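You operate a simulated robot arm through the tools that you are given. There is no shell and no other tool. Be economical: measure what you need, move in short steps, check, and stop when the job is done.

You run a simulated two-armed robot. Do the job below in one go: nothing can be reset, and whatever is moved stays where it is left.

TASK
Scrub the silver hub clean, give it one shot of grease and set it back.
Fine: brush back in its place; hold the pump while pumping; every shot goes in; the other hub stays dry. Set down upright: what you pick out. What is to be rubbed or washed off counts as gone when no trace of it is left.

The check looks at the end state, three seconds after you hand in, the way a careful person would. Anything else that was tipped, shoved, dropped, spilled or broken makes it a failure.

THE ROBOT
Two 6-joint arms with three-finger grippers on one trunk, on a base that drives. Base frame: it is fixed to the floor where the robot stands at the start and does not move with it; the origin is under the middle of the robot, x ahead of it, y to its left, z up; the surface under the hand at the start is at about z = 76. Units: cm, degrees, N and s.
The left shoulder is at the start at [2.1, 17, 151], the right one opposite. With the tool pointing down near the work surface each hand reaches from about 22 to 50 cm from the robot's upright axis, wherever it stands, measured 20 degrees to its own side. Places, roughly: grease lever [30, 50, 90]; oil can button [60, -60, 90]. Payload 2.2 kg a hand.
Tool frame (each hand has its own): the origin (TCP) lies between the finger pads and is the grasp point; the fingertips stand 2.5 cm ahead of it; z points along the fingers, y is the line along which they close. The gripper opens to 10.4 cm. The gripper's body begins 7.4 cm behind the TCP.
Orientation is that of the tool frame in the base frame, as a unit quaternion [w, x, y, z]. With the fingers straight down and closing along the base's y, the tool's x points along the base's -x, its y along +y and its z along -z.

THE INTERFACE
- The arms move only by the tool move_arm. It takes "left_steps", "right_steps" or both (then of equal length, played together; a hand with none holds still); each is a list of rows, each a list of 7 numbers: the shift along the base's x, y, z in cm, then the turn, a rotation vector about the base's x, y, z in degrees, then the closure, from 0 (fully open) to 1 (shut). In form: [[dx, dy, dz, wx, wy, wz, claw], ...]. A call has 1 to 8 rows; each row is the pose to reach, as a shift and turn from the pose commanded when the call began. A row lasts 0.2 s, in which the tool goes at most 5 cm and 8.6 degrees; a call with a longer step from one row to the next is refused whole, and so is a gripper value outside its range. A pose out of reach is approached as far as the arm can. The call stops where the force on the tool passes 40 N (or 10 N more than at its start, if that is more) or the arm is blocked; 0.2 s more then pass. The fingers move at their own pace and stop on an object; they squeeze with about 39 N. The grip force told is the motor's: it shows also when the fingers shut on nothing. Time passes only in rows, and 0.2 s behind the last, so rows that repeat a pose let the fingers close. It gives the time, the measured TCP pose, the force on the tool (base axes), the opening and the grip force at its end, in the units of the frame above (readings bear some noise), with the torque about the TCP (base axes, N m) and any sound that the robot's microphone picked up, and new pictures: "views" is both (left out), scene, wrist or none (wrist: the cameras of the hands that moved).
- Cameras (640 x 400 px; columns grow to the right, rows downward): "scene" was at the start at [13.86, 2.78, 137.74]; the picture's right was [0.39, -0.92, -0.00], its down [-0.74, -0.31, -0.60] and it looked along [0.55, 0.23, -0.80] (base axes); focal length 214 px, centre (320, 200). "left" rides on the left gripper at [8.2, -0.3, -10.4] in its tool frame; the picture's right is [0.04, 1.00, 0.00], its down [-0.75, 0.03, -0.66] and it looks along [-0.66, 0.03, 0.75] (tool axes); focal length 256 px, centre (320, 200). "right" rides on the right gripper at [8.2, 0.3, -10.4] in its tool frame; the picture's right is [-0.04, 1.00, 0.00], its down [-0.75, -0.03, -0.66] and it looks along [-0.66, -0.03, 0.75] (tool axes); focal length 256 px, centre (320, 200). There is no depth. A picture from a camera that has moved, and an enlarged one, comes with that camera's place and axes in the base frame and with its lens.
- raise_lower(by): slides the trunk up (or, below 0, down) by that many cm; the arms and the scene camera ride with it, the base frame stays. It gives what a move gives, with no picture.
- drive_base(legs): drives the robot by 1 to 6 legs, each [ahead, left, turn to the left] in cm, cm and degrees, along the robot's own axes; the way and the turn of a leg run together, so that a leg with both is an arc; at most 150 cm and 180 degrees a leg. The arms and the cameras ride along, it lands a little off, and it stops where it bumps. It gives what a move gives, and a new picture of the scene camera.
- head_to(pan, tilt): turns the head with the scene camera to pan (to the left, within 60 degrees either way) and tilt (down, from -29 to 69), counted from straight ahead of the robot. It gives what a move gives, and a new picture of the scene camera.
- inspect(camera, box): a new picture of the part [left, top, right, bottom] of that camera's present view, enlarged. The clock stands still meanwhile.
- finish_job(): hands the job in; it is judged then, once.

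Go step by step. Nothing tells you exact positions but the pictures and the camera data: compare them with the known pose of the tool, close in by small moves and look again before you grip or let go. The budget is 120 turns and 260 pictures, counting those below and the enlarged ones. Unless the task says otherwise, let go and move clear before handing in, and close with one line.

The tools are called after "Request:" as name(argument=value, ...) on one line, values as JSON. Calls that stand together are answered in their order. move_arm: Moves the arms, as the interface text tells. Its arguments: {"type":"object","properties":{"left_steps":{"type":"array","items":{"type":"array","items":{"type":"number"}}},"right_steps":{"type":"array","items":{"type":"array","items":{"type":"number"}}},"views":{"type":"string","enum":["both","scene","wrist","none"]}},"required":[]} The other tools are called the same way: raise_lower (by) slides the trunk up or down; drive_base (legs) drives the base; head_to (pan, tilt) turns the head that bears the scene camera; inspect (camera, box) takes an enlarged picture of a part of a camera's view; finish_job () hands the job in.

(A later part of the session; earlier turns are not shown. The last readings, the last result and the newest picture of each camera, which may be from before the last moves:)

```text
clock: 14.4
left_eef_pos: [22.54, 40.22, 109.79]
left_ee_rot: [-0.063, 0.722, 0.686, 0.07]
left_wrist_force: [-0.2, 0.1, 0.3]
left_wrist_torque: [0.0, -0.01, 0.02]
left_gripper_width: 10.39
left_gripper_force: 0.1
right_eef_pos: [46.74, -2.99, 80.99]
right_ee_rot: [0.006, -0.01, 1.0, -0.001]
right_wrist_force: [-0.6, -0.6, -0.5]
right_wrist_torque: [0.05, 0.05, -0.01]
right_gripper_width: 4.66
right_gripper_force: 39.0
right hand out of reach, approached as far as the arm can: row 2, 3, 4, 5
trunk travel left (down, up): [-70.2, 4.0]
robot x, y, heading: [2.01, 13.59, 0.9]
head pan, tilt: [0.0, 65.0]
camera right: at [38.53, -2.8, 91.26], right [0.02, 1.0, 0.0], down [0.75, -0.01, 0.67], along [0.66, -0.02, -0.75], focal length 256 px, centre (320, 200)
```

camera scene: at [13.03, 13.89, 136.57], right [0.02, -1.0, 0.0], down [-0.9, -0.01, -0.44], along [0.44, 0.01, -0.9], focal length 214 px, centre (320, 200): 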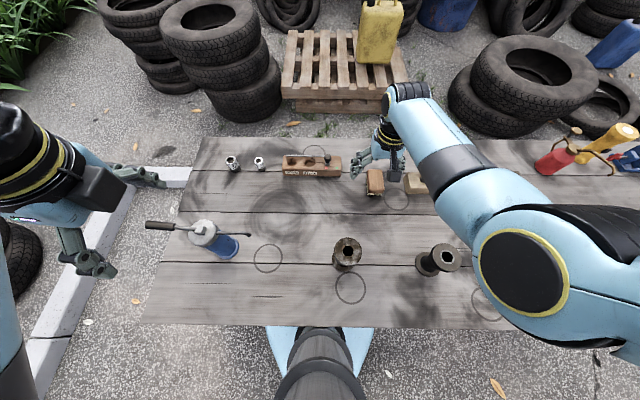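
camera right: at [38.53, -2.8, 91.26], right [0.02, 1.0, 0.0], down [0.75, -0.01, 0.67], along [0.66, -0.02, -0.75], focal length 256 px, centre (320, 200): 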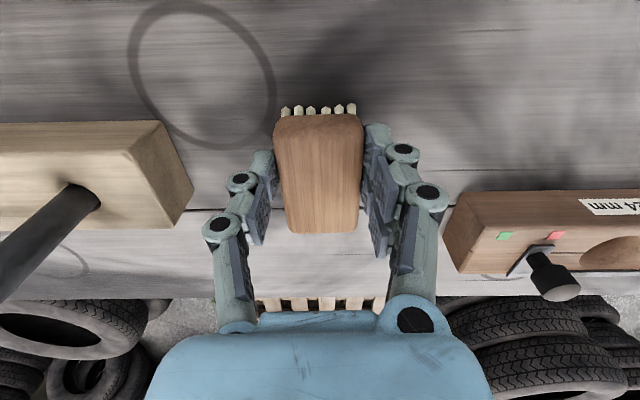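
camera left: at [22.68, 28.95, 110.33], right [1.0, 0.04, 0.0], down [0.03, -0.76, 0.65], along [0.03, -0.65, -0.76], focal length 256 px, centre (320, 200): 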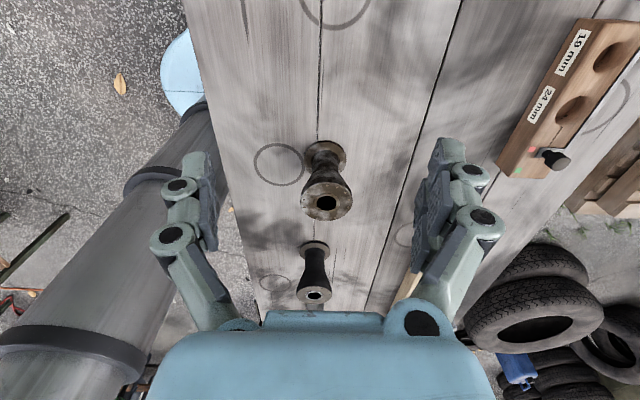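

Gripped (4.66 cm wide). I lift the brush well clear, then back the base off so both hands can work at the hub.

Request:
move_arm(right_steps=[[0, 0, 4, 0, 0, 0, 1], [-0.5, 0, 8, 0, 0, 0, 1], [-1, 0, 12, 0, 0, 0, 1], [-2, -1, 16, 0, 0, 0, 1], [-3, -2, 20, 0, 0, 0, 1], [-4, -3, 24, 0, 0, 0, 1]], views="wrist")

Request:
drive_base(legs=[[-15, 0, 0], [0, -7.5, -0.9]])

```text
clock: 15.8
left_eef_pos: [22.48, 40.19, 109.87]
left_ee_rot: [-0.063, 0.722, 0.686, 0.07]
left_wrist_force: [-0.4, -0.6, -0.4]
left_wrist_torque: [0.02, 0.06, -0.01]
left_gripper_width: 10.4
left_gripper_force: 0.0
right_eef_pos: [42.22, -5.93, 105.0]
right_ee_rot: [0.005, -0.009, 1.0, 0.0]
right_wrist_force: [0.6, 0.0, -1.0]
right_wrist_torque: [-0.02, -0.02, -0.03]
right_gripper_width: 4.65
right_gripper_force: 38.5
trunk travel left (down, up): [-70.2, 4.0]
robot x, y, heading: [2.05, 13.92, 1.1]
head pan, tilt: [0.0, 65.0]
camera right: at [34.25, -5.79, 115.28], right [0.02, 1.0, 0.0], down [0.75, -0.01, 0.66], along [0.66, -0.02, -0.75], focal length 256 px, centre (320, 200)
```

right: 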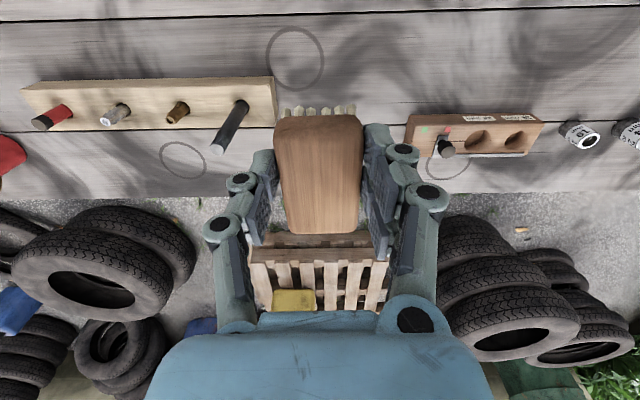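

```text
clock: 17.8
left_eef_pos: [9.74, 31.9, 109.43]
left_ee_rot: [-0.068, 0.728, 0.679, 0.065]
left_wrist_force: [0.0, -0.7, 0.6]
left_wrist_torque: [0.07, -0.01, 0.01]
left_gripper_width: 10.4
left_gripper_force: 0.0
right_eef_pos: [28.6, -14.56, 104.27]
right_ee_rot: [-0.001, -0.002, 1.0, -0.001]
right_wrist_force: [-0.3, -0.1, -0.8]
right_wrist_torque: [0.03, -0.02, 0.0]
right_gripper_width: 4.69
right_gripper_force: 39.3
trunk travel left (down, up): [-70.2, 4.0]
robot x, y, heading: [-12.53, 6.33, -0.0]
head pan, tilt: [0.0, 65.0]
camera scene: at [0.27, 5.88, 136.36], right [0.0, -1.0, 0.0], down [-0.91, 0.0, -0.42], along [0.42, 0.0, -0.91], focal length 214 px, centre (320, 200)
```

scene: 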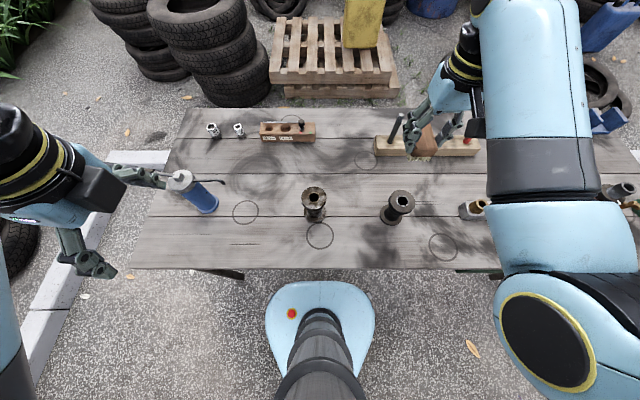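

Good overview. Zoom on hub and pump to fix their geometry.

Request:
inspect(camera="scene", box=[290, 170, 350, 230])

Request:
inspect(camera="scene", box=[150, 150, 270, 230])

```text
6.67 times, centred on (320, 200) of scene
camera zoom: at [0.27, 5.88, 136.36], right [0.0, -1.0, 0.0], down [-0.91, 0.0, -0.42], along [0.42, 0.0, -0.91], focal length 1430 px, centre (320, 200)
```

zoom: 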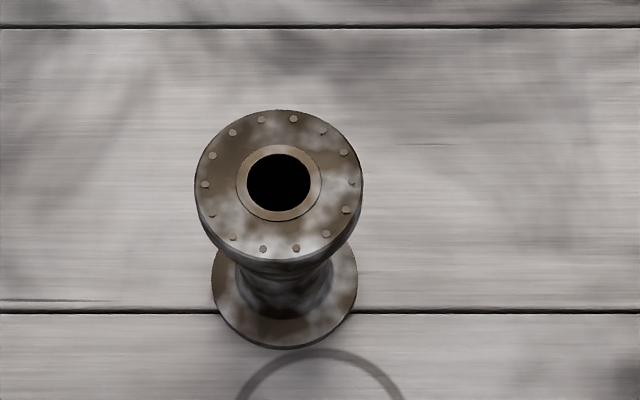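

```text
5.00 times, centred on (210, 190) of scene
camera zoom: at [0.27, 5.88, 136.36], right [0.0, -1.0, 0.0], down [-0.91, 0.0, -0.42], along [0.42, 0.0, -0.91], focal length 1072 px, centre (870, 250)
```

zoom: 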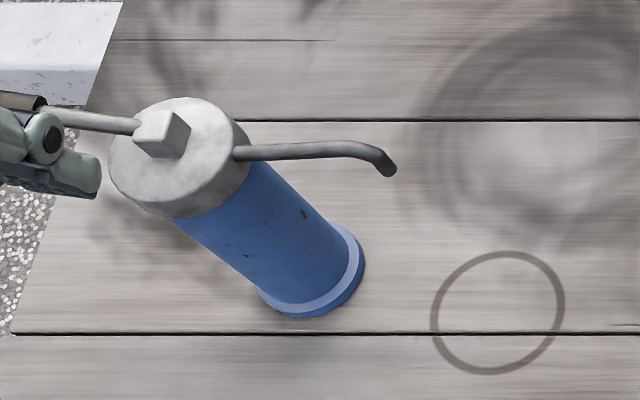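

Hub axis ≈ (23.6, 7.4), top z ≈ 87, diameter 6.4; spout tip ≈ (26.5, 29.8, 89.7). The left hand will grip the hub's waist from front-left with tilted fingers; first I orient it in free air.

Request:
move_arm(left_steps=[[1, -1.5, -1, -6.4, -2.5, 4.9, 0], [2, -3, -2, -12.8, -4.9, 9.7, 0], [3, -4.5, -3, -19.2, -7.4, 14.6, 0], [4, -6, -4, -25.6, -9.9, 19.4, 0], [5, -7.5, -5, -32, -12.3, 24.3, 0], [6, -9, -6, -38.4, -14.8, 29.2, 0], [7, -10.5, -7, -44.7, -17.2, 34, 0], [7.3, -12, -8, -51, -19.7, 38.9, 0]])

```text
clock: 19.6
left_eef_pos: [16.97, 20.18, 101.37]
left_ee_rot: [0.339, 0.407, 0.838, -0.136]
left_wrist_force: [-0.4, 0.4, -0.5]
left_wrist_torque: [-0.01, -0.01, 0.01]
left_gripper_width: 10.39
left_gripper_force: 0.1
right_eef_pos: [28.78, -14.44, 104.32]
right_ee_rot: [-0.002, -0.002, 1.0, -0.001]
right_wrist_force: [-0.3, -0.1, -1.4]
right_wrist_torque: [-0.02, -0.02, 0.03]
right_gripper_width: 4.64
right_gripper_force: 39.2
trunk travel left (down, up): [-70.2, 4.0]
robot x, y, heading: [-12.66, 5.8, 0.4]
head pan, tilt: [0.0, 65.0]
camera scene: at [0.26, 6.04, 136.36], right [0.0, -1.0, 0.0], down [-0.91, 0.0, -0.42], along [0.42, 0.0, -0.91], focal length 214 px, centre (320, 200)
camera left: at [8.47, 29.95, 103.44], right [0.75, 0.66, 0.02], down [0.05, -0.09, 0.99], along [0.65, -0.75, -0.11], focal length 256 px, centre (320, 200)
```

scene: 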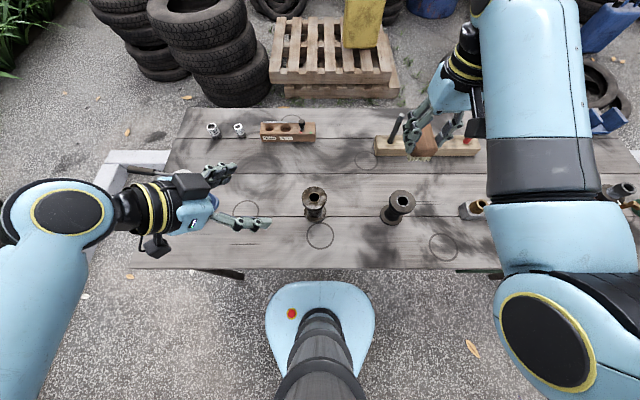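
left: 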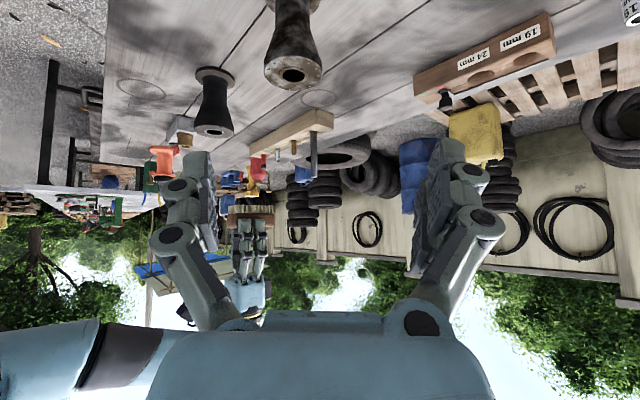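

Orientation works. Lower to the pre-grasp point.

Request:
move_arm(left_steps=[[0, -1.6, -3.3, -3.7, -1.4, 2.7, 0], [0, -3.2, -6.6, -7.4, -2.8, 5.5, 0], [0, -4.8, -9.9, -7.4, -2.8, 5.5, 0], [0, -6.3, -13.2, -7.4, -2.8, 5.5, 0]])

```text
clock: 20.6
left_eef_pos: [16.9, 13.84, 88.21]
left_ee_rot: [0.39, 0.347, 0.837, -0.162]
left_wrist_force: [-0.5, -0.4, 0.4]
left_wrist_torque: [0.01, -0.04, 0.02]
left_gripper_width: 10.39
left_gripper_force: 0.1
right_eef_pos: [28.95, -14.42, 104.34]
right_ee_rot: [-0.003, -0.001, 1.0, -0.001]
right_wrist_force: [-0.2, 0.1, 0.7]
right_wrist_torque: [-0.05, 0.01, -0.02]
right_gripper_width: 4.7
right_gripper_force: 38.8
trunk travel left (down, up): [-70.2, 4.0]
robot x, y, heading: [-12.71, 5.96, 0.1]
head pan, tilt: [0.0, 65.0]
camera scene: at [0.34, 6.04, 136.35], right [0.0, -1.0, 0.0], down [-0.91, 0.0, -0.42], along [0.42, 0.0, -0.91], focal length 214 px, centre (320, 200)
camera left: at [7.51, 22.96, 88.52], right [0.69, 0.72, -0.03], down [0.01, 0.04, 1.0], along [0.72, -0.69, 0.02], focal length 256 px, centre (320, 200)
```

scene: 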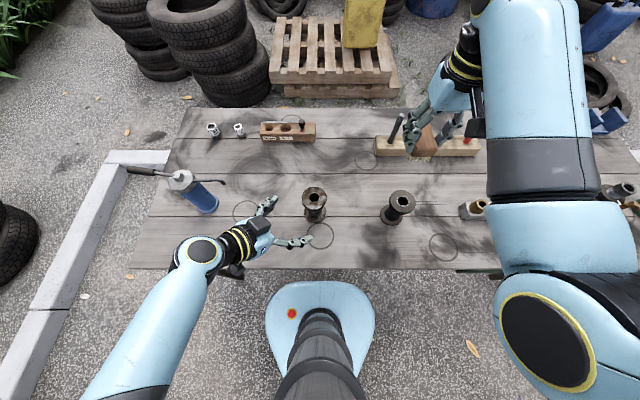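
left: 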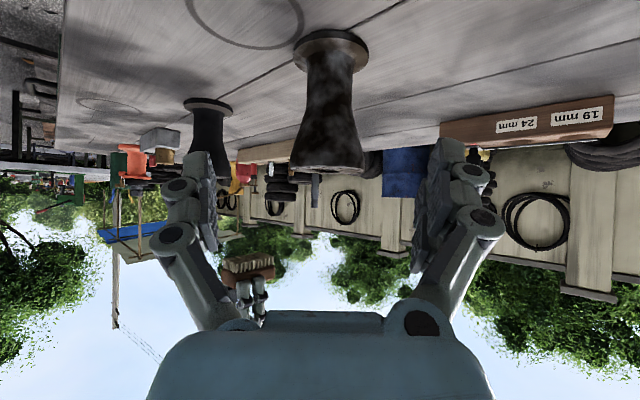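

Excellent side view (upside-down). Zoom to measure the hub axis and profile.

Request:
inspect(camera="left", box=[270, 15, 400, 185])

```text
2.35 times, centred on (335, 100) of left
camera zoom: at [7.51, 22.96, 88.52], right [0.69, 0.72, -0.03], down [0.01, 0.04, 1.0], along [0.72, -0.69, 0.02], focal length 602 px, centre (285, 435)
```

zoom: 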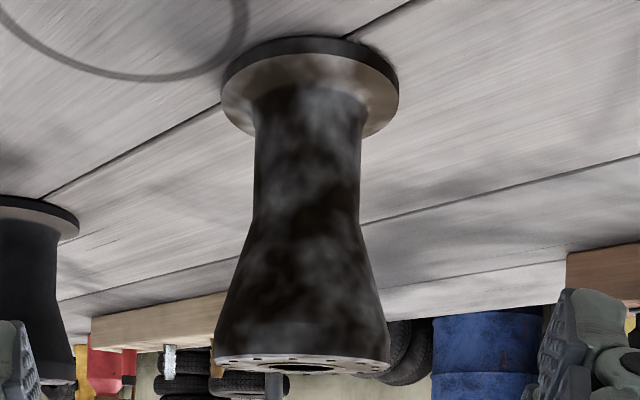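

The hub sits about 1.1 cm toward tool +y. I correct and advance halfway, then look again.

Request:
move_arm(left_steps=[[1.7, -0.5, -1.5, 0, 0, 0, 0], [3, -1.9, -3, 0, 0, 0, 0], [4.4, -3.3, -4.5, 0, 0, 0, 0]], views="wrist")

```text
clock: 21.4
left_eef_pos: [21.58, 10.45, 83.62]
left_ee_rot: [0.39, 0.346, 0.837, -0.162]
left_wrist_force: [-0.4, 0.1, -0.7]
left_wrist_torque: [0.01, -0.02, 0.02]
left_gripper_width: 10.4
left_gripper_force: 0.0
right_eef_pos: [28.95, -14.34, 104.31]
right_ee_rot: [-0.002, -0.001, 1.0, -0.001]
right_wrist_force: [0.1, -0.1, -1.8]
right_wrist_torque: [-0.03, 0.06, 0.0]
right_gripper_width: 4.7
right_gripper_force: 39.1
trunk travel left (down, up): [-70.2, 4.0]
robot x, y, heading: [-12.82, 6.1, 0.2]
head pan, tilt: [0.0, 65.0]
camera left: at [12.02, 19.62, 84.01], right [0.69, 0.72, -0.03], down [0.01, 0.04, 1.0], along [0.72, -0.69, 0.02], focal length 256 px, centre (320, 200)
```

left: 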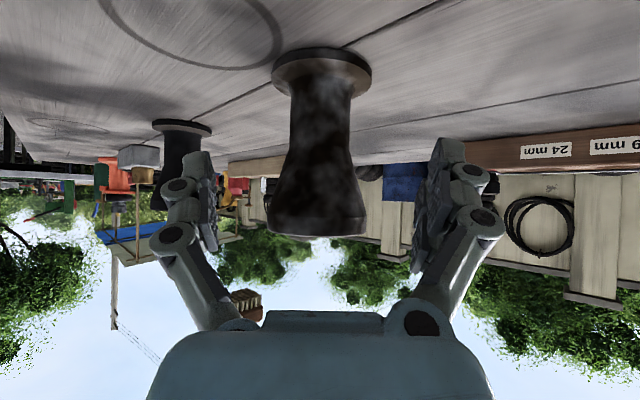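

Centred. Advance to the waist, then close.

Request:
move_arm(left_steps=[[1.3, -1.2, -1.7, 0, 0, 0, 0], [2.6, -2.4, -3.3, 0, 0, 0, 0], [2.6, -2.4, -3.3, 0, 0, 0, 0.5], [2.6, -2.4, -3.3, 0, 0, 0, 0.8], [2.6, -2.4, -3.3, 0, 0, 0, 0.8], [2.6, -2.4, -3.3, 0, 0, 0, 1]], views="both")

```text
clock: 22.8
left_eef_pos: [24.0, 8.74, 80.21]
left_ee_rot: [0.388, 0.349, 0.838, -0.159]
left_wrist_force: [-1.4, -0.8, -0.1]
left_wrist_torque: [-0.13, 0.16, 0.0]
left_gripper_width: 4.07
left_gripper_force: 38.9
right_eef_pos: [28.92, -14.4, 104.46]
right_ee_rot: [-0.003, -0.002, 1.0, -0.001]
right_wrist_force: [0.4, -0.4, -0.6]
right_wrist_torque: [-0.01, 0.0, 0.02]
right_gripper_width: 4.65
right_gripper_force: 39.0
trunk travel left (down, up): [-70.2, 4.0]
robot x, y, heading: [-12.48, 6.69, -0.2]
head pan, tilt: [0.0, 65.0]
camera scene: at [0.31, 6.06, 136.36], right [0.0, -1.0, 0.0], down [-0.91, 0.0, -0.42], along [0.42, 0.0, -0.91], focal length 214 px, centre (320, 200)
camera left: at [14.42, 17.9, 80.61], right [0.69, 0.72, -0.03], down [0.01, 0.03, 1.0], along [0.72, -0.69, 0.01], focal length 256 px, centre (320, 200)
```

scene: 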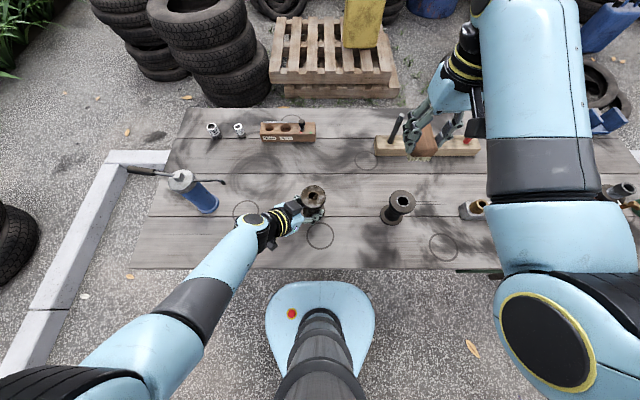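
left: 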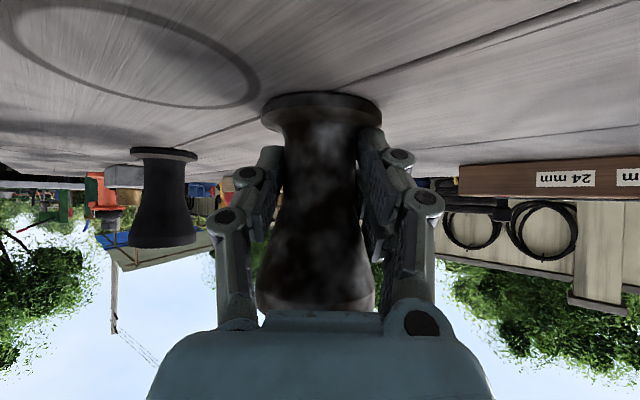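

Hub held at its waist. Now the right hand brings the brush toward the hub, tilted so the arm can stay on its own side.

Request:
move_arm(right_steps=[[-1, 2.5, -1, 8, 0, 0, 1], [-2, 5, -2, 16, 0, 0, 1], [-3, 8, -3, 24, 0, 0, 1], [-4, 11, -4, 30, 0, 0, 1], [-5, 14, -5, 30, 0, 0, 1]])

```text
clock: 24.0
left_eef_pos: [23.94, 8.77, 80.27]
left_ee_rot: [0.389, 0.349, 0.837, -0.16]
left_wrist_force: [-0.2, 0.3, 0.3]
left_wrist_torque: [0.02, 0.07, 0.01]
left_gripper_width: 4.04
left_gripper_force: 39.0
right_eef_pos: [24.45, -2.03, 99.17]
right_ee_rot: [0.003, -0.004, 0.97, 0.241]
right_wrist_force: [0.2, 0.0, -0.8]
right_wrist_torque: [-0.02, 0.0, -0.02]
right_gripper_width: 4.68
right_gripper_force: 39.0
trunk travel left (down, up): [-70.2, 4.0]
robot x, y, heading: [-13.35, 5.95, 0.1]
head pan, tilt: [0.0, 65.0]
camera scene: at [0.34, 6.11, 136.35], right [0.0, -1.0, 0.0], down [-0.91, 0.0, -0.42], along [0.42, 0.0, -0.91], focal length 214 px, centre (320, 200)
camera right: at [16.36, -6.58, 108.41], right [0.03, 0.88, 0.47], down [0.75, -0.33, 0.57], along [0.66, 0.33, -0.67], focal length 256 px, centre (320, 200)
```

scene: 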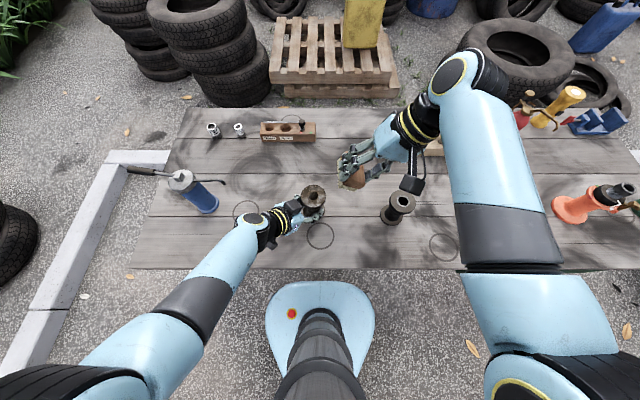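
right: 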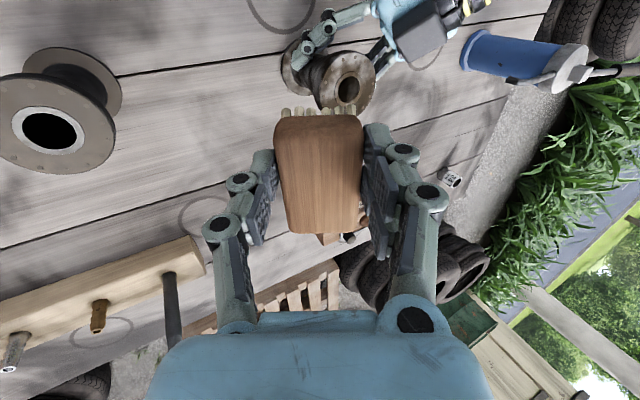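

Reachable with a tilt. Bring the bristles just above the hub's top, reducing the tilt to ~18°.

Request:
move_arm(right_steps=[[-0.2, 2, -0.5, -3, 0, 0, 1], [-0.4, 4.5, -1.5, -6, 0, 0, 1], [-0.6, 6.5, -3.5, -10, 0, 0, 1], [-0.6, 8.2, -5.5, -10, 0, 0, 1]])

```text
clock: 24.6
left_eef_pos: [23.97, 8.85, 80.28]
left_ee_rot: [0.388, 0.349, 0.838, -0.157]
left_wrist_force: [0.5, -0.7, 0.1]
left_wrist_torque: [0.03, 0.08, -0.01]
left_gripper_width: 4.02
left_gripper_force: 38.8
right_eef_pos: [24.28, -6.88, 95.39]
right_ee_rot: [0.006, -0.004, 0.993, 0.118]
right_wrist_force: [-0.3, 0.4, -0.7]
right_wrist_torque: [0.0, 0.02, 0.0]
right_gripper_width: 4.66
right_gripper_force: 38.5
trunk travel left (down, up): [-70.2, 4.0]
robot x, y, heading: [-12.84, 6.34, -0.0]
head pan, tilt: [0.0, 65.0]
stopped in row 2 (right hand): the arm was blocked; the commanded pose is now the measured one
camera scene: at [0.33, 6.02, 136.36], right [0.0, -1.0, 0.0], down [-0.91, 0.0, -0.42], along [0.42, 0.0, -0.91], focal length 214 px, centre (320, 200)
camera right: at [16.26, -8.96, 105.48], right [0.03, 0.97, 0.23], down [0.75, -0.18, 0.64], along [0.66, 0.16, -0.73], focal length 256 px, centre (320, 200)
```

scene: 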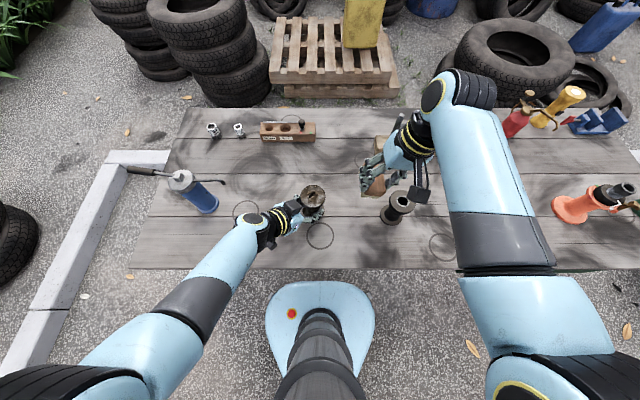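
right: 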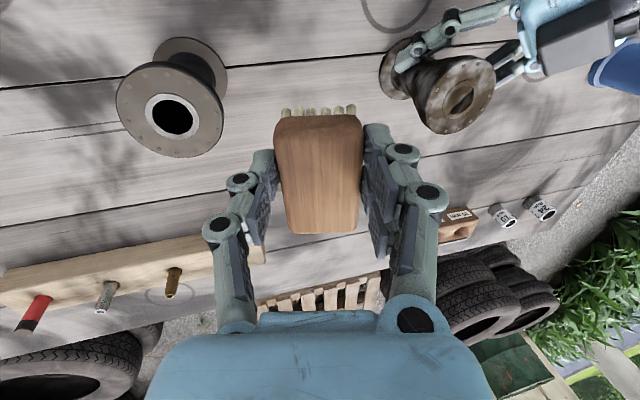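

The limit bites as the tilt is reduced, so I use a steeper tilt (~45°) and approach the hub's rim from the right side.

Request:
move_arm(right_steps=[[-0.1, 0, 1, 8, 0, 0, 1], [-0.2, 1, 1, 16, 0, 0, 1], [-0.3, 2.5, 0, 24, 0, 0, 1], [-0.5, 4.5, -1, 31.5, 0, 0, 1], [-0.5, 6, -3, 31.5, 0, 0, 1]])

```text
clock: 25.8
left_eef_pos: [24.14, 9.0, 80.14]
left_ee_rot: [0.389, 0.349, 0.838, -0.159]
left_wrist_force: [0.0, -0.4, 0.7]
left_wrist_torque: [0.04, 0.03, 0.0]
left_gripper_width: 4.02
left_gripper_force: 39.6
right_eef_pos: [23.9, -0.66, 92.52]
right_ee_rot: [0.006, -0.002, 0.923, 0.385]
right_wrist_force: [-0.2, 0.7, -0.3]
right_wrist_torque: [-0.03, 0.0, 0.0]
right_gripper_width: 4.69
right_gripper_force: 38.6
trunk travel left (down, up): [-70.2, 4.0]
robot x, y, heading: [-13.18, 6.45, -0.1]
head pan, tilt: [0.0, 65.0]
camera scene: at [0.36, 6.14, 136.35], right [0.0, -1.0, 0.0], down [-0.91, 0.0, -0.42], along [0.42, 0.0, -0.91], focal length 214 px, centre (320, 200)
camera right: at [15.8, -7.73, 99.88], right [0.03, 0.7, 0.71], down [0.75, -0.49, 0.45], along [0.66, 0.52, -0.54], focal length 256 px, centre (320, 200)
```

scene: 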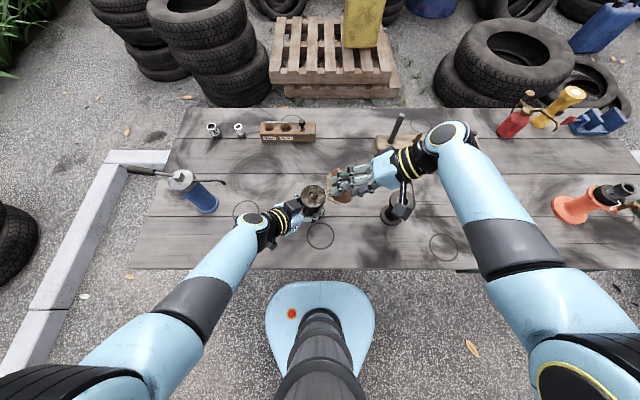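
right: 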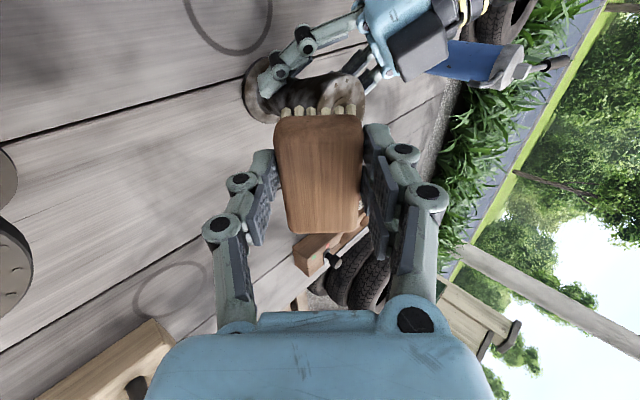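

Bristles are close to the rim. Advance gently into contact.

Request:
move_arm(right_steps=[[0, 0.7, -0.7, 0, 0, 0, 1], [0, 1.2, -1.2, 0, 0, 0, 1], [0, 1.6, -1.6, 0, 0, 0, 1]], views="none")

Request:
inspect(camera="scene", box=[280, 160, 370, 230])

```text
clock: 26.6
left_eef_pos: [24.08, 8.8, 80.23]
left_ee_rot: [0.389, 0.35, 0.837, -0.16]
left_wrist_force: [-0.2, 0.6, 0.6]
left_wrist_torque: [0.05, 0.04, 0.03]
left_gripper_width: 4.03
left_gripper_force: 39.3
right_eef_pos: [23.8, 0.95, 90.87]
right_ee_rot: [0.007, -0.002, 0.923, 0.384]
right_wrist_force: [-0.2, 0.8, -1.0]
right_wrist_torque: [-0.02, 0.02, 0.03]
right_gripper_width: 4.67
right_gripper_force: 39.2
trunk travel left (down, up): [-70.2, 4.0]
robot x, y, heading: [-12.84, 6.53, -0.2]
head pan, tilt: [0.0, 65.0]
```

```text
5.71 times, centred on (325, 195) of scene
camera zoom: at [0.34, 6.08, 136.35], right [0.0, -1.0, 0.0], down [-0.91, 0.0, -0.42], along [0.42, 0.0, -0.91], focal length 1226 px, centre (291, 229)
```

zoom: 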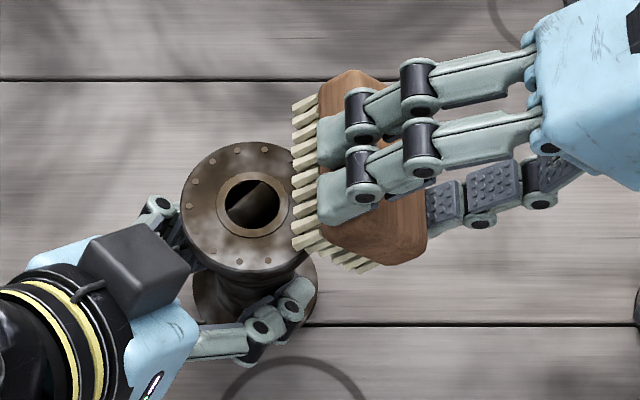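

Bristles nearly touch. Press a bit further and do trial strokes.

Request:
move_arm(right_steps=[[0, 0.5, -0.5, 0, 0, 0, 1], [0, 0.9, -0.9, 0, 0, 0, 1], [2, 0.9, -0.9, 0, 0, 0, 1], [-2, 0.9, -0.9, 0, 0, 0, 1], [2, 0.9, -0.9, 0, 0, 0, 1], [-2, 0.9, -0.9, 0, 0, 0, 1], [0, 0.9, -0.9, 0, 0, 0, 1]], views="none")

Request:
inspect(camera="scene", box=[280, 160, 370, 230])

```text
clock: 28.2
left_eef_pos: [24.28, 8.91, 80.17]
left_ee_rot: [0.388, 0.348, 0.839, -0.158]
left_wrist_force: [9.7, 11.4, -11.6]
left_wrist_torque: [-0.42, 0.93, 0.55]
left_gripper_width: 4.03
left_gripper_force: 39.2
right_eef_pos: [23.97, 1.84, 89.95]
right_ee_rot: [0.006, -0.002, 0.923, 0.385]
right_wrist_force: [-9.8, -15.5, 19.8]
right_wrist_torque: [0.04, 0.15, 0.15]
right_gripper_width: 4.68
right_gripper_force: 38.7
trunk travel left (down, up): [-70.2, 4.0]
robot x, y, heading: [-12.8, 6.28, -0.0]
head pan, tilt: [0.0, 65.0]
```

```text
5.71 times, centred on (325, 195) of scene
camera zoom: at [0.55, 6.09, 136.35], right [0.0, -1.0, 0.0], down [-0.91, 0.0, -0.42], along [0.42, 0.0, -0.91], focal length 1226 px, centre (291, 229)
```

zoom: 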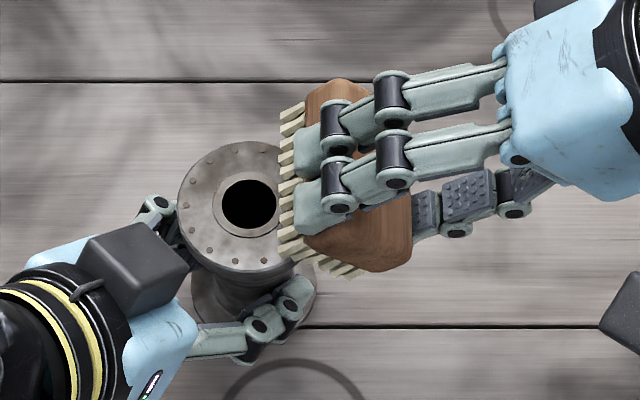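

The grime fades everywhere and silver emerges: this is the right hub. I continue stroking with slightly less pressure.

Request:
move_arm(right_steps=[[2, -0.2, 0.2, 0, 0, 0, 1], [-2, -0.2, 0.2, 0, 0, 0, 1], [2, -0.2, 0.2, 0, 0, 0, 1], [-2, -0.2, 0.2, 0, 0, 0, 1], [2, -0.2, 0.2, 0, 0, 0, 1], [-2, -0.2, 0.2, 0, 0, 0, 1], [2, -0.2, 0.2, 0, 0, 0, 1], [0, -0.3, 0.3, 0, 0, 0, 1]], views="none")

Request:
inspect(camera="scene", box=[280, 160, 370, 230])

```text
clock: 30.0
left_eef_pos: [23.93, 8.86, 80.21]
left_ee_rot: [0.389, 0.351, 0.837, -0.158]
left_wrist_force: [0.1, -0.7, -4.1]
left_wrist_torque: [0.04, 0.01, 0.0]
left_gripper_width: 4.03
left_gripper_force: 39.1
right_eef_pos: [23.58, 1.55, 90.3]
right_ee_rot: [0.007, -0.001, 0.923, 0.384]
right_wrist_force: [0.8, 0.4, -0.9]
right_wrist_torque: [0.01, -0.02, -0.06]
right_gripper_width: 4.69
right_gripper_force: 38.9
trunk travel left (down, up): [-70.2, 4.0]
robot x, y, heading: [-12.84, 6.1, 0.3]
head pan, tilt: [0.0, 65.0]
```

```text
5.71 times, centred on (325, 195) of scene
camera zoom: at [0.0, 6.05, 136.38], right [0.0, -1.0, 0.0], down [-0.91, 0.0, -0.42], along [0.42, 0.0, -0.91], focal length 1226 px, centre (291, 229)
```

zoom: 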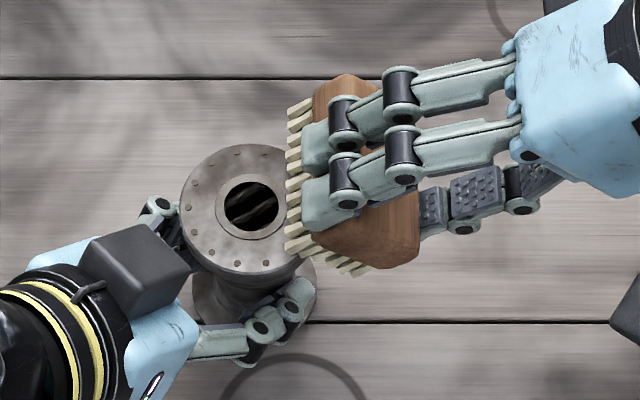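

Nearly clean; faint traces may remain. More strokes.

Request:
move_arm(right_steps=[[2, 0.3, -0.3, 0, 0, 0, 1], [-2, 0.3, -0.3, 0, 0, 0, 1], [2, 0.3, -0.3, 0, 0, 0, 1], [-2, 0.3, -0.3, 0, 0, 0, 1], [2, 0.3, -0.3, 0, 0, 0, 1], [-2, 0.3, -0.3, 0, 0, 0, 1], [2, 0.3, -0.3, 0, 0, 0, 1], [0, 0.3, -0.3, 0, 0, 0, 1]], views="none")

Request:
move_arm(right_steps=[[2, 0, 0, 0, 0, 0, 1], [-2, 0, 0, 0, 0, 0, 1], [2, 0, 0, 0, 0, 0, 1], [-2, 0, 0, 0, 0, 0, 1], [2, 0, 0, 0, 0, 0, 1], [-2, 0, 0, 0, 0, 0, 1], [0, -1, 1, 0, 0, 0, 1], [0, -4, 3, 0, 0, 0, 1]], views="none")

Request:
inspect(camera="scene", box=[290, 170, 350, 230])

Request:
inspect(camera="right", box=[230, 30, 400, 140])

```text
clock: 31.8
left_eef_pos: [23.81, 8.85, 80.24]
left_ee_rot: [0.389, 0.35, 0.837, -0.158]
left_wrist_force: [-1.9, 4.4, -7.6]
left_wrist_torque: [-0.11, -0.08, -0.02]
left_gripper_width: 4.02
left_gripper_force: 38.8
right_eef_pos: [23.56, 1.81, 90.06]
right_ee_rot: [0.008, -0.003, 0.923, 0.384]
right_wrist_force: [2.2, -4.8, 3.2]
right_wrist_torque: [-0.06, -0.14, -0.14]
right_gripper_width: 4.69
right_gripper_force: 39.2
trunk travel left (down, up): [-70.2, 4.0]
robot x, y, heading: [-12.92, 6.11, -0.2]
head pan, tilt: [0.0, 65.0]
```

```text
clock: 33.6
left_eef_pos: [24.04, 8.8, 80.36]
left_ee_rot: [0.39, 0.349, 0.837, -0.158]
left_wrist_force: [-0.7, -0.7, -2.9]
left_wrist_torque: [0.02, 0.01, 0.06]
left_gripper_width: 4.06
left_gripper_force: 39.6
right_eef_pos: [23.65, -2.09, 93.08]
right_ee_rot: [0.007, -0.003, 0.922, 0.386]
right_wrist_force: [-0.6, -1.3, -0.4]
right_wrist_torque: [-0.02, -0.05, -0.03]
right_gripper_width: 4.67
right_gripper_force: 39.4
trunk travel left (down, up): [-70.2, 4.0]
robot x, y, heading: [-12.51, 6.38, 0.1]
head pan, tilt: [0.0, 65.0]
```

```text
6.67 times, centred on (320, 200) of scene
camera zoom: at [0.15, 5.92, 136.37], right [0.0, -1.0, 0.0], down [-0.91, 0.0, -0.42], along [0.42, 0.0, -0.91], focal length 1430 px, centre (320, 200)
```

zoom: 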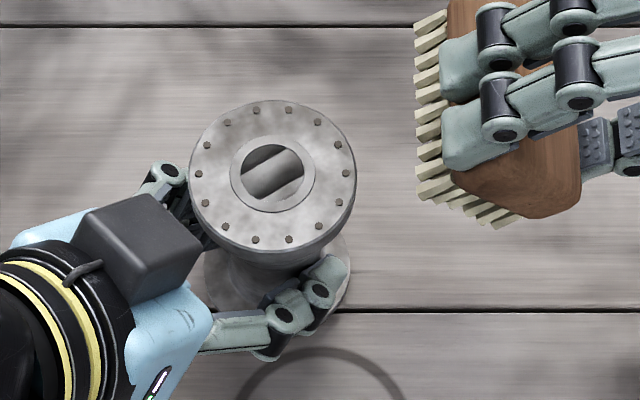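

```text
3.64 times, centred on (315, 85) of right
camera zoom: at [15.57, -9.31, 100.42], right [0.03, 0.7, 0.71], down [0.75, -0.49, 0.45], along [0.66, 0.52, -0.54], focal length 931 px, centre (338, 618)
```

zoom: 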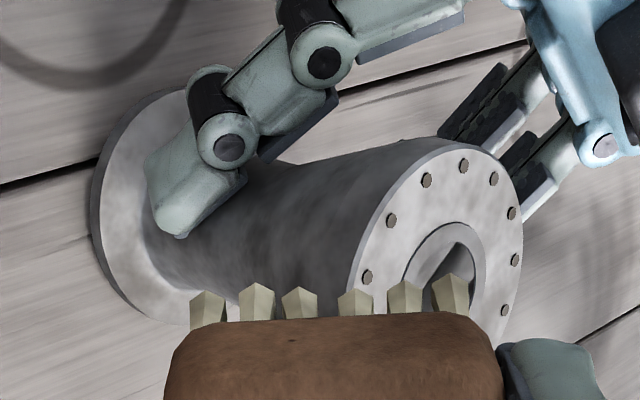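

Now bright silver. One more pair of stroke rounds to be sure no trace remains.

Request:
move_arm(right_steps=[[0, 3, -2.2, 0, 0, 0, 1], [0, 4, -3, 0, 0, 0, 1], [2, 4, -3, 0, 0, 0, 1], [-2, 4, -3, 0, 0, 0, 1], [2, 4, -3, 0, 0, 0, 1], [-2, 4, -3, 0, 0, 0, 1], [2, 4, -3, 0, 0, 0, 1], [-2, 4, -3, 0, 0, 0, 1]], views="none")

Request:
move_arm(right_steps=[[4, 0, 0, 0, 0, 0, 1], [0, 0, 0, 0, 0, 0, 1], [4, 0, 0, 0, 0, 0, 1], [0, 0, 0, 0, 0, 0, 1], [4, 0, 0, 0, 0, 0, 1], [2, 0, 0, 0, 0, 0, 1], [2, -1, 1, 0, 0, 0, 1], [2, -4, 3, 0, 0, 0, 1]], views="none")

Request:
inspect(camera="scene", box=[290, 170, 350, 230])

Request:
inspect(camera="left", box=[230, 70, 410, 320])

```text
clock: 35.4
left_eef_pos: [23.7, 8.86, 80.23]
left_ee_rot: [0.388, 0.351, 0.837, -0.158]
left_wrist_force: [-5.1, 10.6, -12.8]
left_wrist_torque: [-0.28, -0.27, -0.11]
left_gripper_width: 4.07
left_gripper_force: 38.8
right_eef_pos: [21.53, 1.96, 89.97]
right_ee_rot: [0.009, -0.003, 0.923, 0.385]
right_wrist_force: [4.8, -11.1, 8.1]
right_wrist_torque: [-0.17, -0.44, -0.55]
right_gripper_width: 4.65
right_gripper_force: 39.0
trunk travel left (down, up): [-70.2, 4.0]
robot x, y, heading: [-13.0, 5.83, -0.1]
head pan, tilt: [0.0, 65.0]
```

```text
clock: 37.2
left_eef_pos: [23.96, 8.8, 80.24]
left_ee_rot: [0.389, 0.35, 0.837, -0.158]
left_wrist_force: [-0.7, 0.5, -3.9]
left_wrist_torque: [0.04, 0.01, 0.01]
left_gripper_width: 4.06
left_gripper_force: 38.9
right_eef_pos: [23.63, -2.25, 93.03]
right_ee_rot: [0.006, -0.002, 0.923, 0.385]
right_wrist_force: [0.0, 0.4, -1.1]
right_wrist_torque: [-0.01, 0.0, 0.0]
right_gripper_width: 4.69
right_gripper_force: 39.1
trunk travel left (down, up): [-70.2, 4.0]
robot x, y, heading: [-12.5, 6.22, -0.0]
head pan, tilt: [0.0, 65.0]
```

```text
6.67 times, centred on (320, 200) of scene
camera zoom: at [0.26, 5.92, 136.36], right [0.0, -1.0, 0.0], down [-0.91, 0.0, -0.42], along [0.42, 0.0, -0.91], focal length 1430 px, centre (320, 200)
```

zoom: 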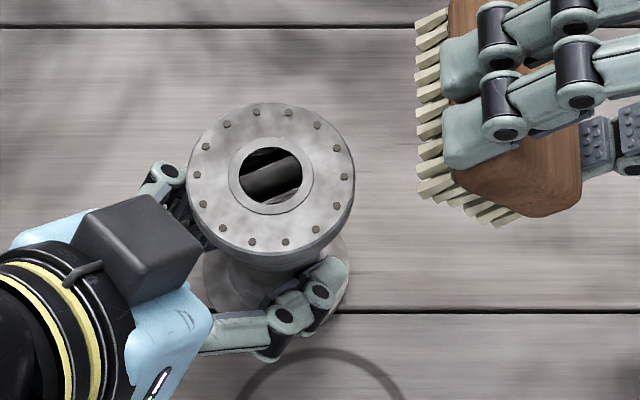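

```text
1.60 times, centred on (320, 195) of left
camera zoom: at [14.52, 17.89, 80.67], right [0.69, 0.72, -0.02], down [0.01, 0.02, 1.0], along [0.72, -0.69, 0.01], focal length 410 px, centre (320, 208)
```

zoom: 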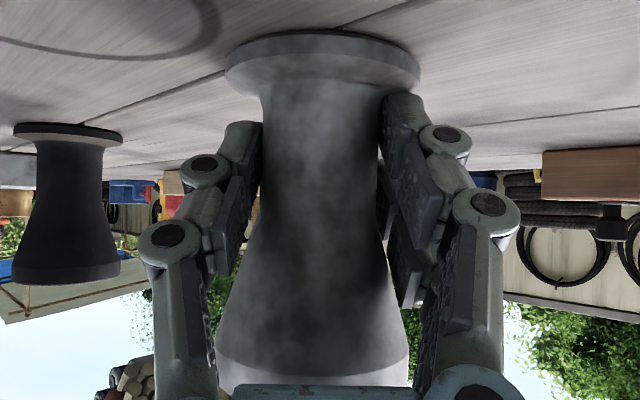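

The body still looks blotchy from the side, which may be reflection or residue. I scrub more and compare the same view.

Request:
move_arm(right_steps=[[0, 3, -2.2, 0, 0, 0, 1], [0, 4.1, -3.1, 0, 0, 0, 1], [2.4, 4.1, -3.1, 0, 0, 0, 1], [-2.4, 4.1, -3.1, 0, 0, 0, 1], [2.4, 4.1, -3.1, 0, 0, 0, 1], [-2.4, 4.1, -3.1, 0, 0, 0, 1], [2.4, 4.1, -3.1, 0, 0, 0, 1], [-2.4, 4.1, -3.1, 0, 0, 0, 1]], views="none")

Request:
move_arm(right_steps=[[4.8, 0, 0, 0, 0, 0, 1], [0, 0, 0, 0, 0, 0, 1], [4.8, 0, 0, 0, 0, 0, 1], [0, 0, 0, 0, 0, 0, 1], [4.8, 0, 0, 0, 0, 0, 1], [2.4, 0, 0, 0, 0, 0, 1], [2.4, -1, 1, 0, 0, 0, 1], [2.4, -4, 3, 0, 0, 0, 1]], views="none")

Request:
inspect(camera="scene", box=[290, 170, 350, 230])

Request:
inspect(camera="left", box=[230, 70, 410, 320])

```text
clock: 39.0
left_eef_pos: [23.65, 8.87, 80.25]
left_ee_rot: [0.389, 0.35, 0.837, -0.158]
left_wrist_force: [-4.0, 8.5, -10.5]
left_wrist_torque: [-0.21, -0.2, -0.06]
left_gripper_width: 4.11
left_gripper_force: 39.2
right_eef_pos: [21.06, 1.98, 89.94]
right_ee_rot: [0.008, -0.003, 0.923, 0.385]
right_wrist_force: [3.0, -8.6, 6.1]
right_wrist_torque: [-0.14, -0.35, -0.4]
right_gripper_width: 4.66
right_gripper_force: 38.9
trunk travel left (down, up): [-70.2, 4.0]
robot x, y, heading: [-13.05, 5.66, 0.1]
head pan, tilt: [0.0, 65.0]
```

```text
clock: 40.8
left_eef_pos: [24.16, 8.83, 80.16]
left_ee_rot: [0.389, 0.35, 0.837, -0.158]
left_wrist_force: [-0.5, -0.7, -4.4]
left_wrist_torque: [0.01, 0.04, 0.03]
left_gripper_width: 4.13
left_gripper_force: 38.7
right_eef_pos: [23.8, -2.26, 92.97]
right_ee_rot: [0.007, -0.003, 0.923, 0.385]
right_wrist_force: [-0.1, -0.8, -1.0]
right_wrist_torque: [0.0, 0.03, -0.02]
right_gripper_width: 4.73
right_gripper_force: 38.9
trunk travel left (down, up): [-70.2, 4.0]
robot x, y, heading: [-12.83, 6.25, 0.1]
head pan, tilt: [0.0, 65.0]
```

```text
6.67 times, centred on (320, 200) of scene
camera zoom: at [0.27, 5.92, 136.36], right [0.0, -1.0, 0.0], down [-0.91, 0.0, -0.42], along [0.42, 0.0, -0.91], focal length 1430 px, centre (320, 200)
```

zoom: 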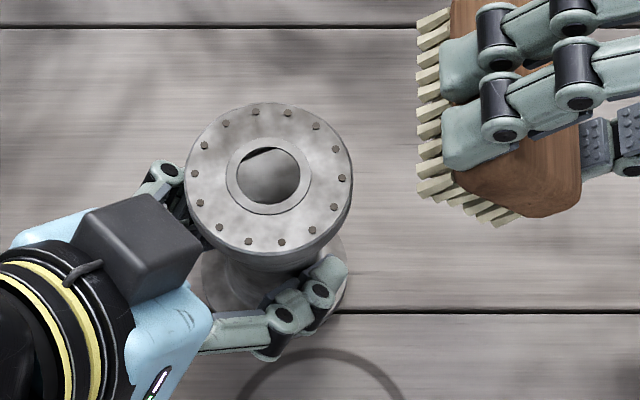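

```text
1.60 times, centred on (320, 195) of left
camera zoom: at [14.56, 17.89, 80.69], right [0.69, 0.72, -0.02], down [0.01, 0.02, 1.0], along [0.72, -0.69, 0.01], focal length 410 px, centre (320, 208)
```

zoom: 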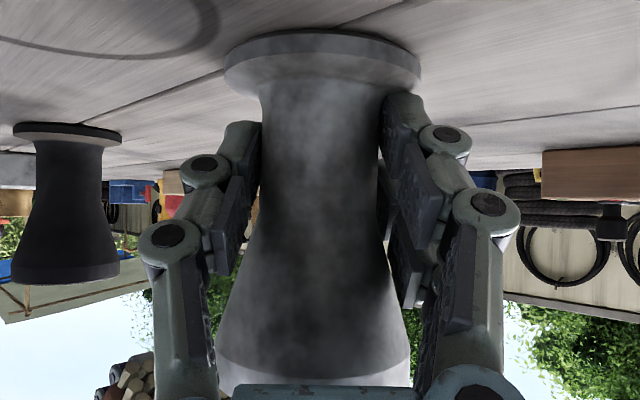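

The view no longer changes and all brown is gone: the hub is clean. I'll lift the hub with the left hand and carry it along, so the right hand can put the brush back first.

Request:
move_arm(left_steps=[[0, 0, 2, 0, 0, 0, 1], [0, 0, 5, 0, 0, 0, 1], [0, -1, 9, 0, 0, 0, 1], [0, -2, 12, 0, 0, 0, 1], [0, -3.5, 15, 0, 0, 0, 1], [0, -5, 18, 0, 0, 0, 1]], right_steps=[[0, -3, 3, 0, 0, 0, 1], [1, -6, 6, -7, 0, 0, 1], [2, -8, 9, -15, 0, 0, 1], [3, -10, 11, -23, 0, 0, 1], [4, -12, 11.5, -31, 0, 0, 1], [5, -12.5, 11.5, -39, 0, 0, 1]])

```text
clock: 41.9
left_eef_pos: [24.12, 14.44, 90.96]
left_ee_rot: [0.36, 0.404, 0.836, -0.094]
left_wrist_force: [0.4, -0.2, -4.3]
left_wrist_torque: [0.03, 0.01, 0.01]
left_gripper_width: 4.1
left_gripper_force: 39.2
right_eef_pos: [27.38, -13.06, 104.18]
right_ee_rot: [0.006, -0.003, 0.987, 0.158]
right_wrist_force: [-0.4, 0.6, -0.6]
right_wrist_torque: [0.0, -0.04, -0.01]
right_gripper_width: 4.67
right_gripper_force: 39.0
trunk travel left (down, up): [-70.2, 4.0]
robot x, y, heading: [-12.79, 6.08, -0.2]
head pan, tilt: [0.0, 65.0]
stopped in row 5 (left hand): the arm was blocked; the commanded pose is now the measured one
camera scene: at [0.36, 6.12, 136.35], right [0.0, -1.0, 0.0], down [-0.91, 0.0, -0.42], along [0.42, 0.0, -0.91], focal length 214 px, centre (320, 200)
camera right: at [19.3, -15.99, 113.99], right [0.03, 0.95, 0.31], down [0.75, -0.23, 0.62], along [0.66, 0.21, -0.72], focal length 256 px, centre (320, 200)
camera left: at [15.06, 23.81, 92.79], right [0.72, 0.68, 0.11], down [-0.01, -0.14, 0.99], along [0.69, -0.72, -0.1], focal length 256 px, centre (320, 200)
```

scene: 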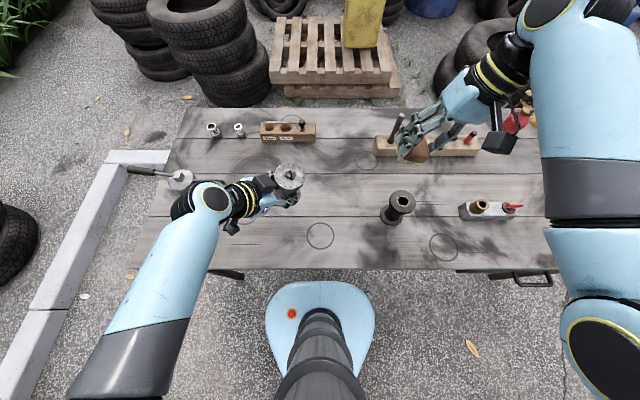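
right: 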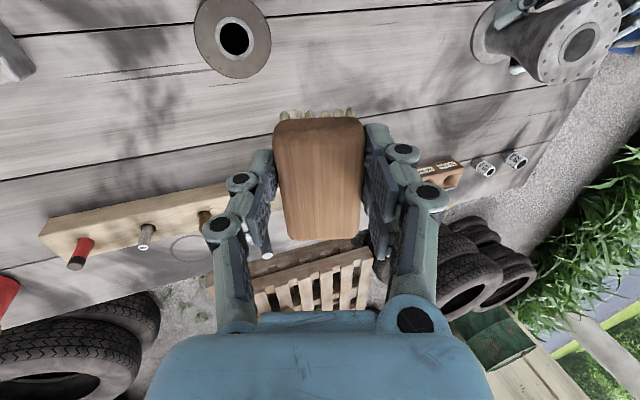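
left: 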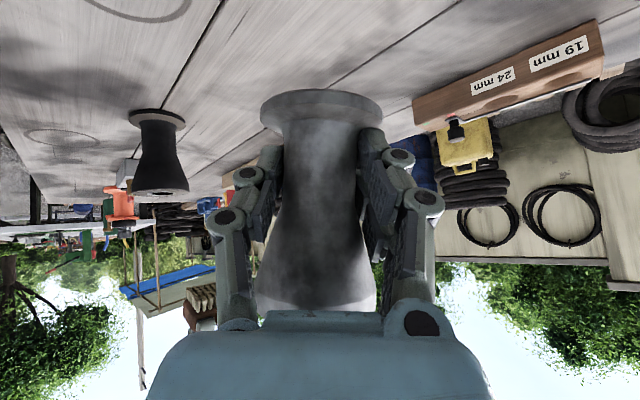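

The left arm hit its inner limit but holds the hub well. I lift it higher toward its own side for clearance and straighten the right hand before driving.

Request:
move_arm(left_steps=[[-1, 1, 2, 0, 0, 0, 1], [-2.5, 2, 5, 0, 0, 0, 1], [-4, 3, 8, 0, 0, 0, 1]], right_steps=[[0, -0.5, 0, -7, 0, 0, 1], [0.5, -1, 0, -14, 0, 0, 1], [1, -1.5, 0, -18.2, 0, 0, 1]], views="none")

Request:
drive_base(legs=[[14.7, 0, 0], [0, 7.5, 0]])

```text
clock: 42.7
left_eef_pos: [19.98, 17.28, 98.94]
left_ee_rot: [0.361, 0.402, 0.836, -0.094]
left_wrist_force: [0.0, 0.3, -3.4]
left_wrist_torque: [0.05, 0.03, 0.02]
left_gripper_width: 4.09
left_gripper_force: 38.7
right_eef_pos: [28.31, -14.72, 104.1]
right_ee_rot: [0.006, -0.004, 1.0, -0.001]
right_wrist_force: [0.1, -0.9, -1.1]
right_wrist_torque: [-0.01, -0.02, 0.0]
right_gripper_width: 4.66
right_gripper_force: 38.3
trunk travel left (down, up): [-70.2, 4.0]
robot x, y, heading: [-12.86, 6.27, -0.2]
head pan, tilt: [0.0, 65.0]
```

```text
clock: 44.2
left_eef_pos: [33.79, 17.19, 99.09]
left_ee_rot: [0.362, 0.403, 0.835, -0.094]
left_wrist_force: [0.6, -0.1, -4.5]
left_wrist_torque: [0.07, 0.01, -0.01]
left_gripper_width: 4.12
left_gripper_force: 39.0
right_eef_pos: [42.08, -14.66, 104.27]
right_ee_rot: [0.007, -0.004, 1.0, -0.001]
right_wrist_force: [0.2, -0.8, -1.4]
right_wrist_torque: [-0.03, 0.02, -0.02]
right_gripper_width: 4.67
right_gripper_force: 39.0
trunk travel left (down, up): [-70.2, 4.0]
robot x, y, heading: [0.77, 5.87, 0.4]
head pan, tilt: [0.0, 65.0]
stopped in leg 1: the robot was blocked; the commanded pose is now the measured one
camera scene: at [13.85, 6.06, 136.41], right [0.0, -1.0, 0.0], down [-0.9, 0.0, -0.43], along [0.43, 0.0, -0.9], focal length 214 px, centre (320, 200)
```

scene: 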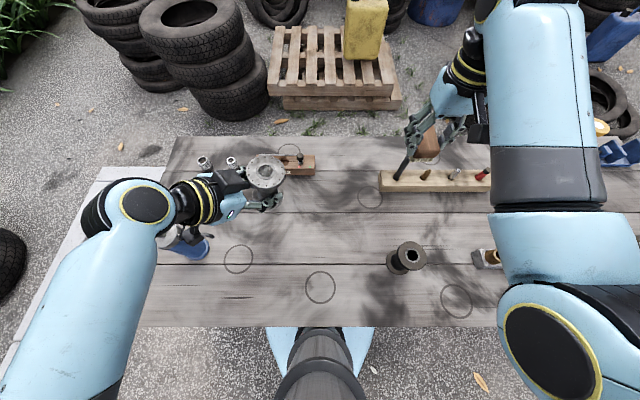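

The base touched the table edge at x≈0.8; I back off a touch and slide left.

Request:
drive_base(legs=[[-0.6, 0, 0], [0, 7.5, 0]])

```text
clock: 45.5
left_eef_pos: [33.66, 24.97, 99.07]
left_ee_rot: [0.362, 0.402, 0.836, -0.094]
left_wrist_force: [-0.6, 0.6, -3.6]
left_wrist_torque: [0.02, 0.05, -0.04]
left_gripper_width: 4.08
left_gripper_force: 38.9
right_eef_pos: [41.84, -6.87, 104.26]
right_ee_rot: [0.006, -0.005, 1.0, -0.001]
right_wrist_force: [0.2, 1.1, 0.0]
right_wrist_torque: [0.01, 0.02, -0.01]
right_gripper_width: 4.66
right_gripper_force: 38.9
trunk travel left (down, up): [-70.2, 4.0]
robot x, y, heading: [0.58, 13.6, 0.2]
head pan, tilt: [0.0, 65.0]
camera scene: at [13.81, 13.77, 136.35], right [0.0, -1.0, 0.0], down [-0.91, 0.0, -0.42], along [0.42, 0.0, -0.91], focal length 214 px, centre (320, 200)
```

scene: 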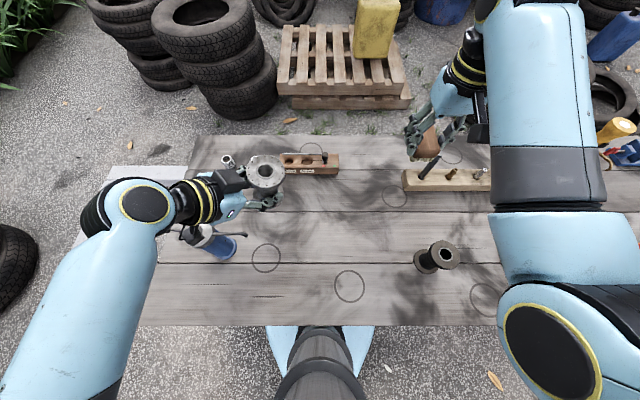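

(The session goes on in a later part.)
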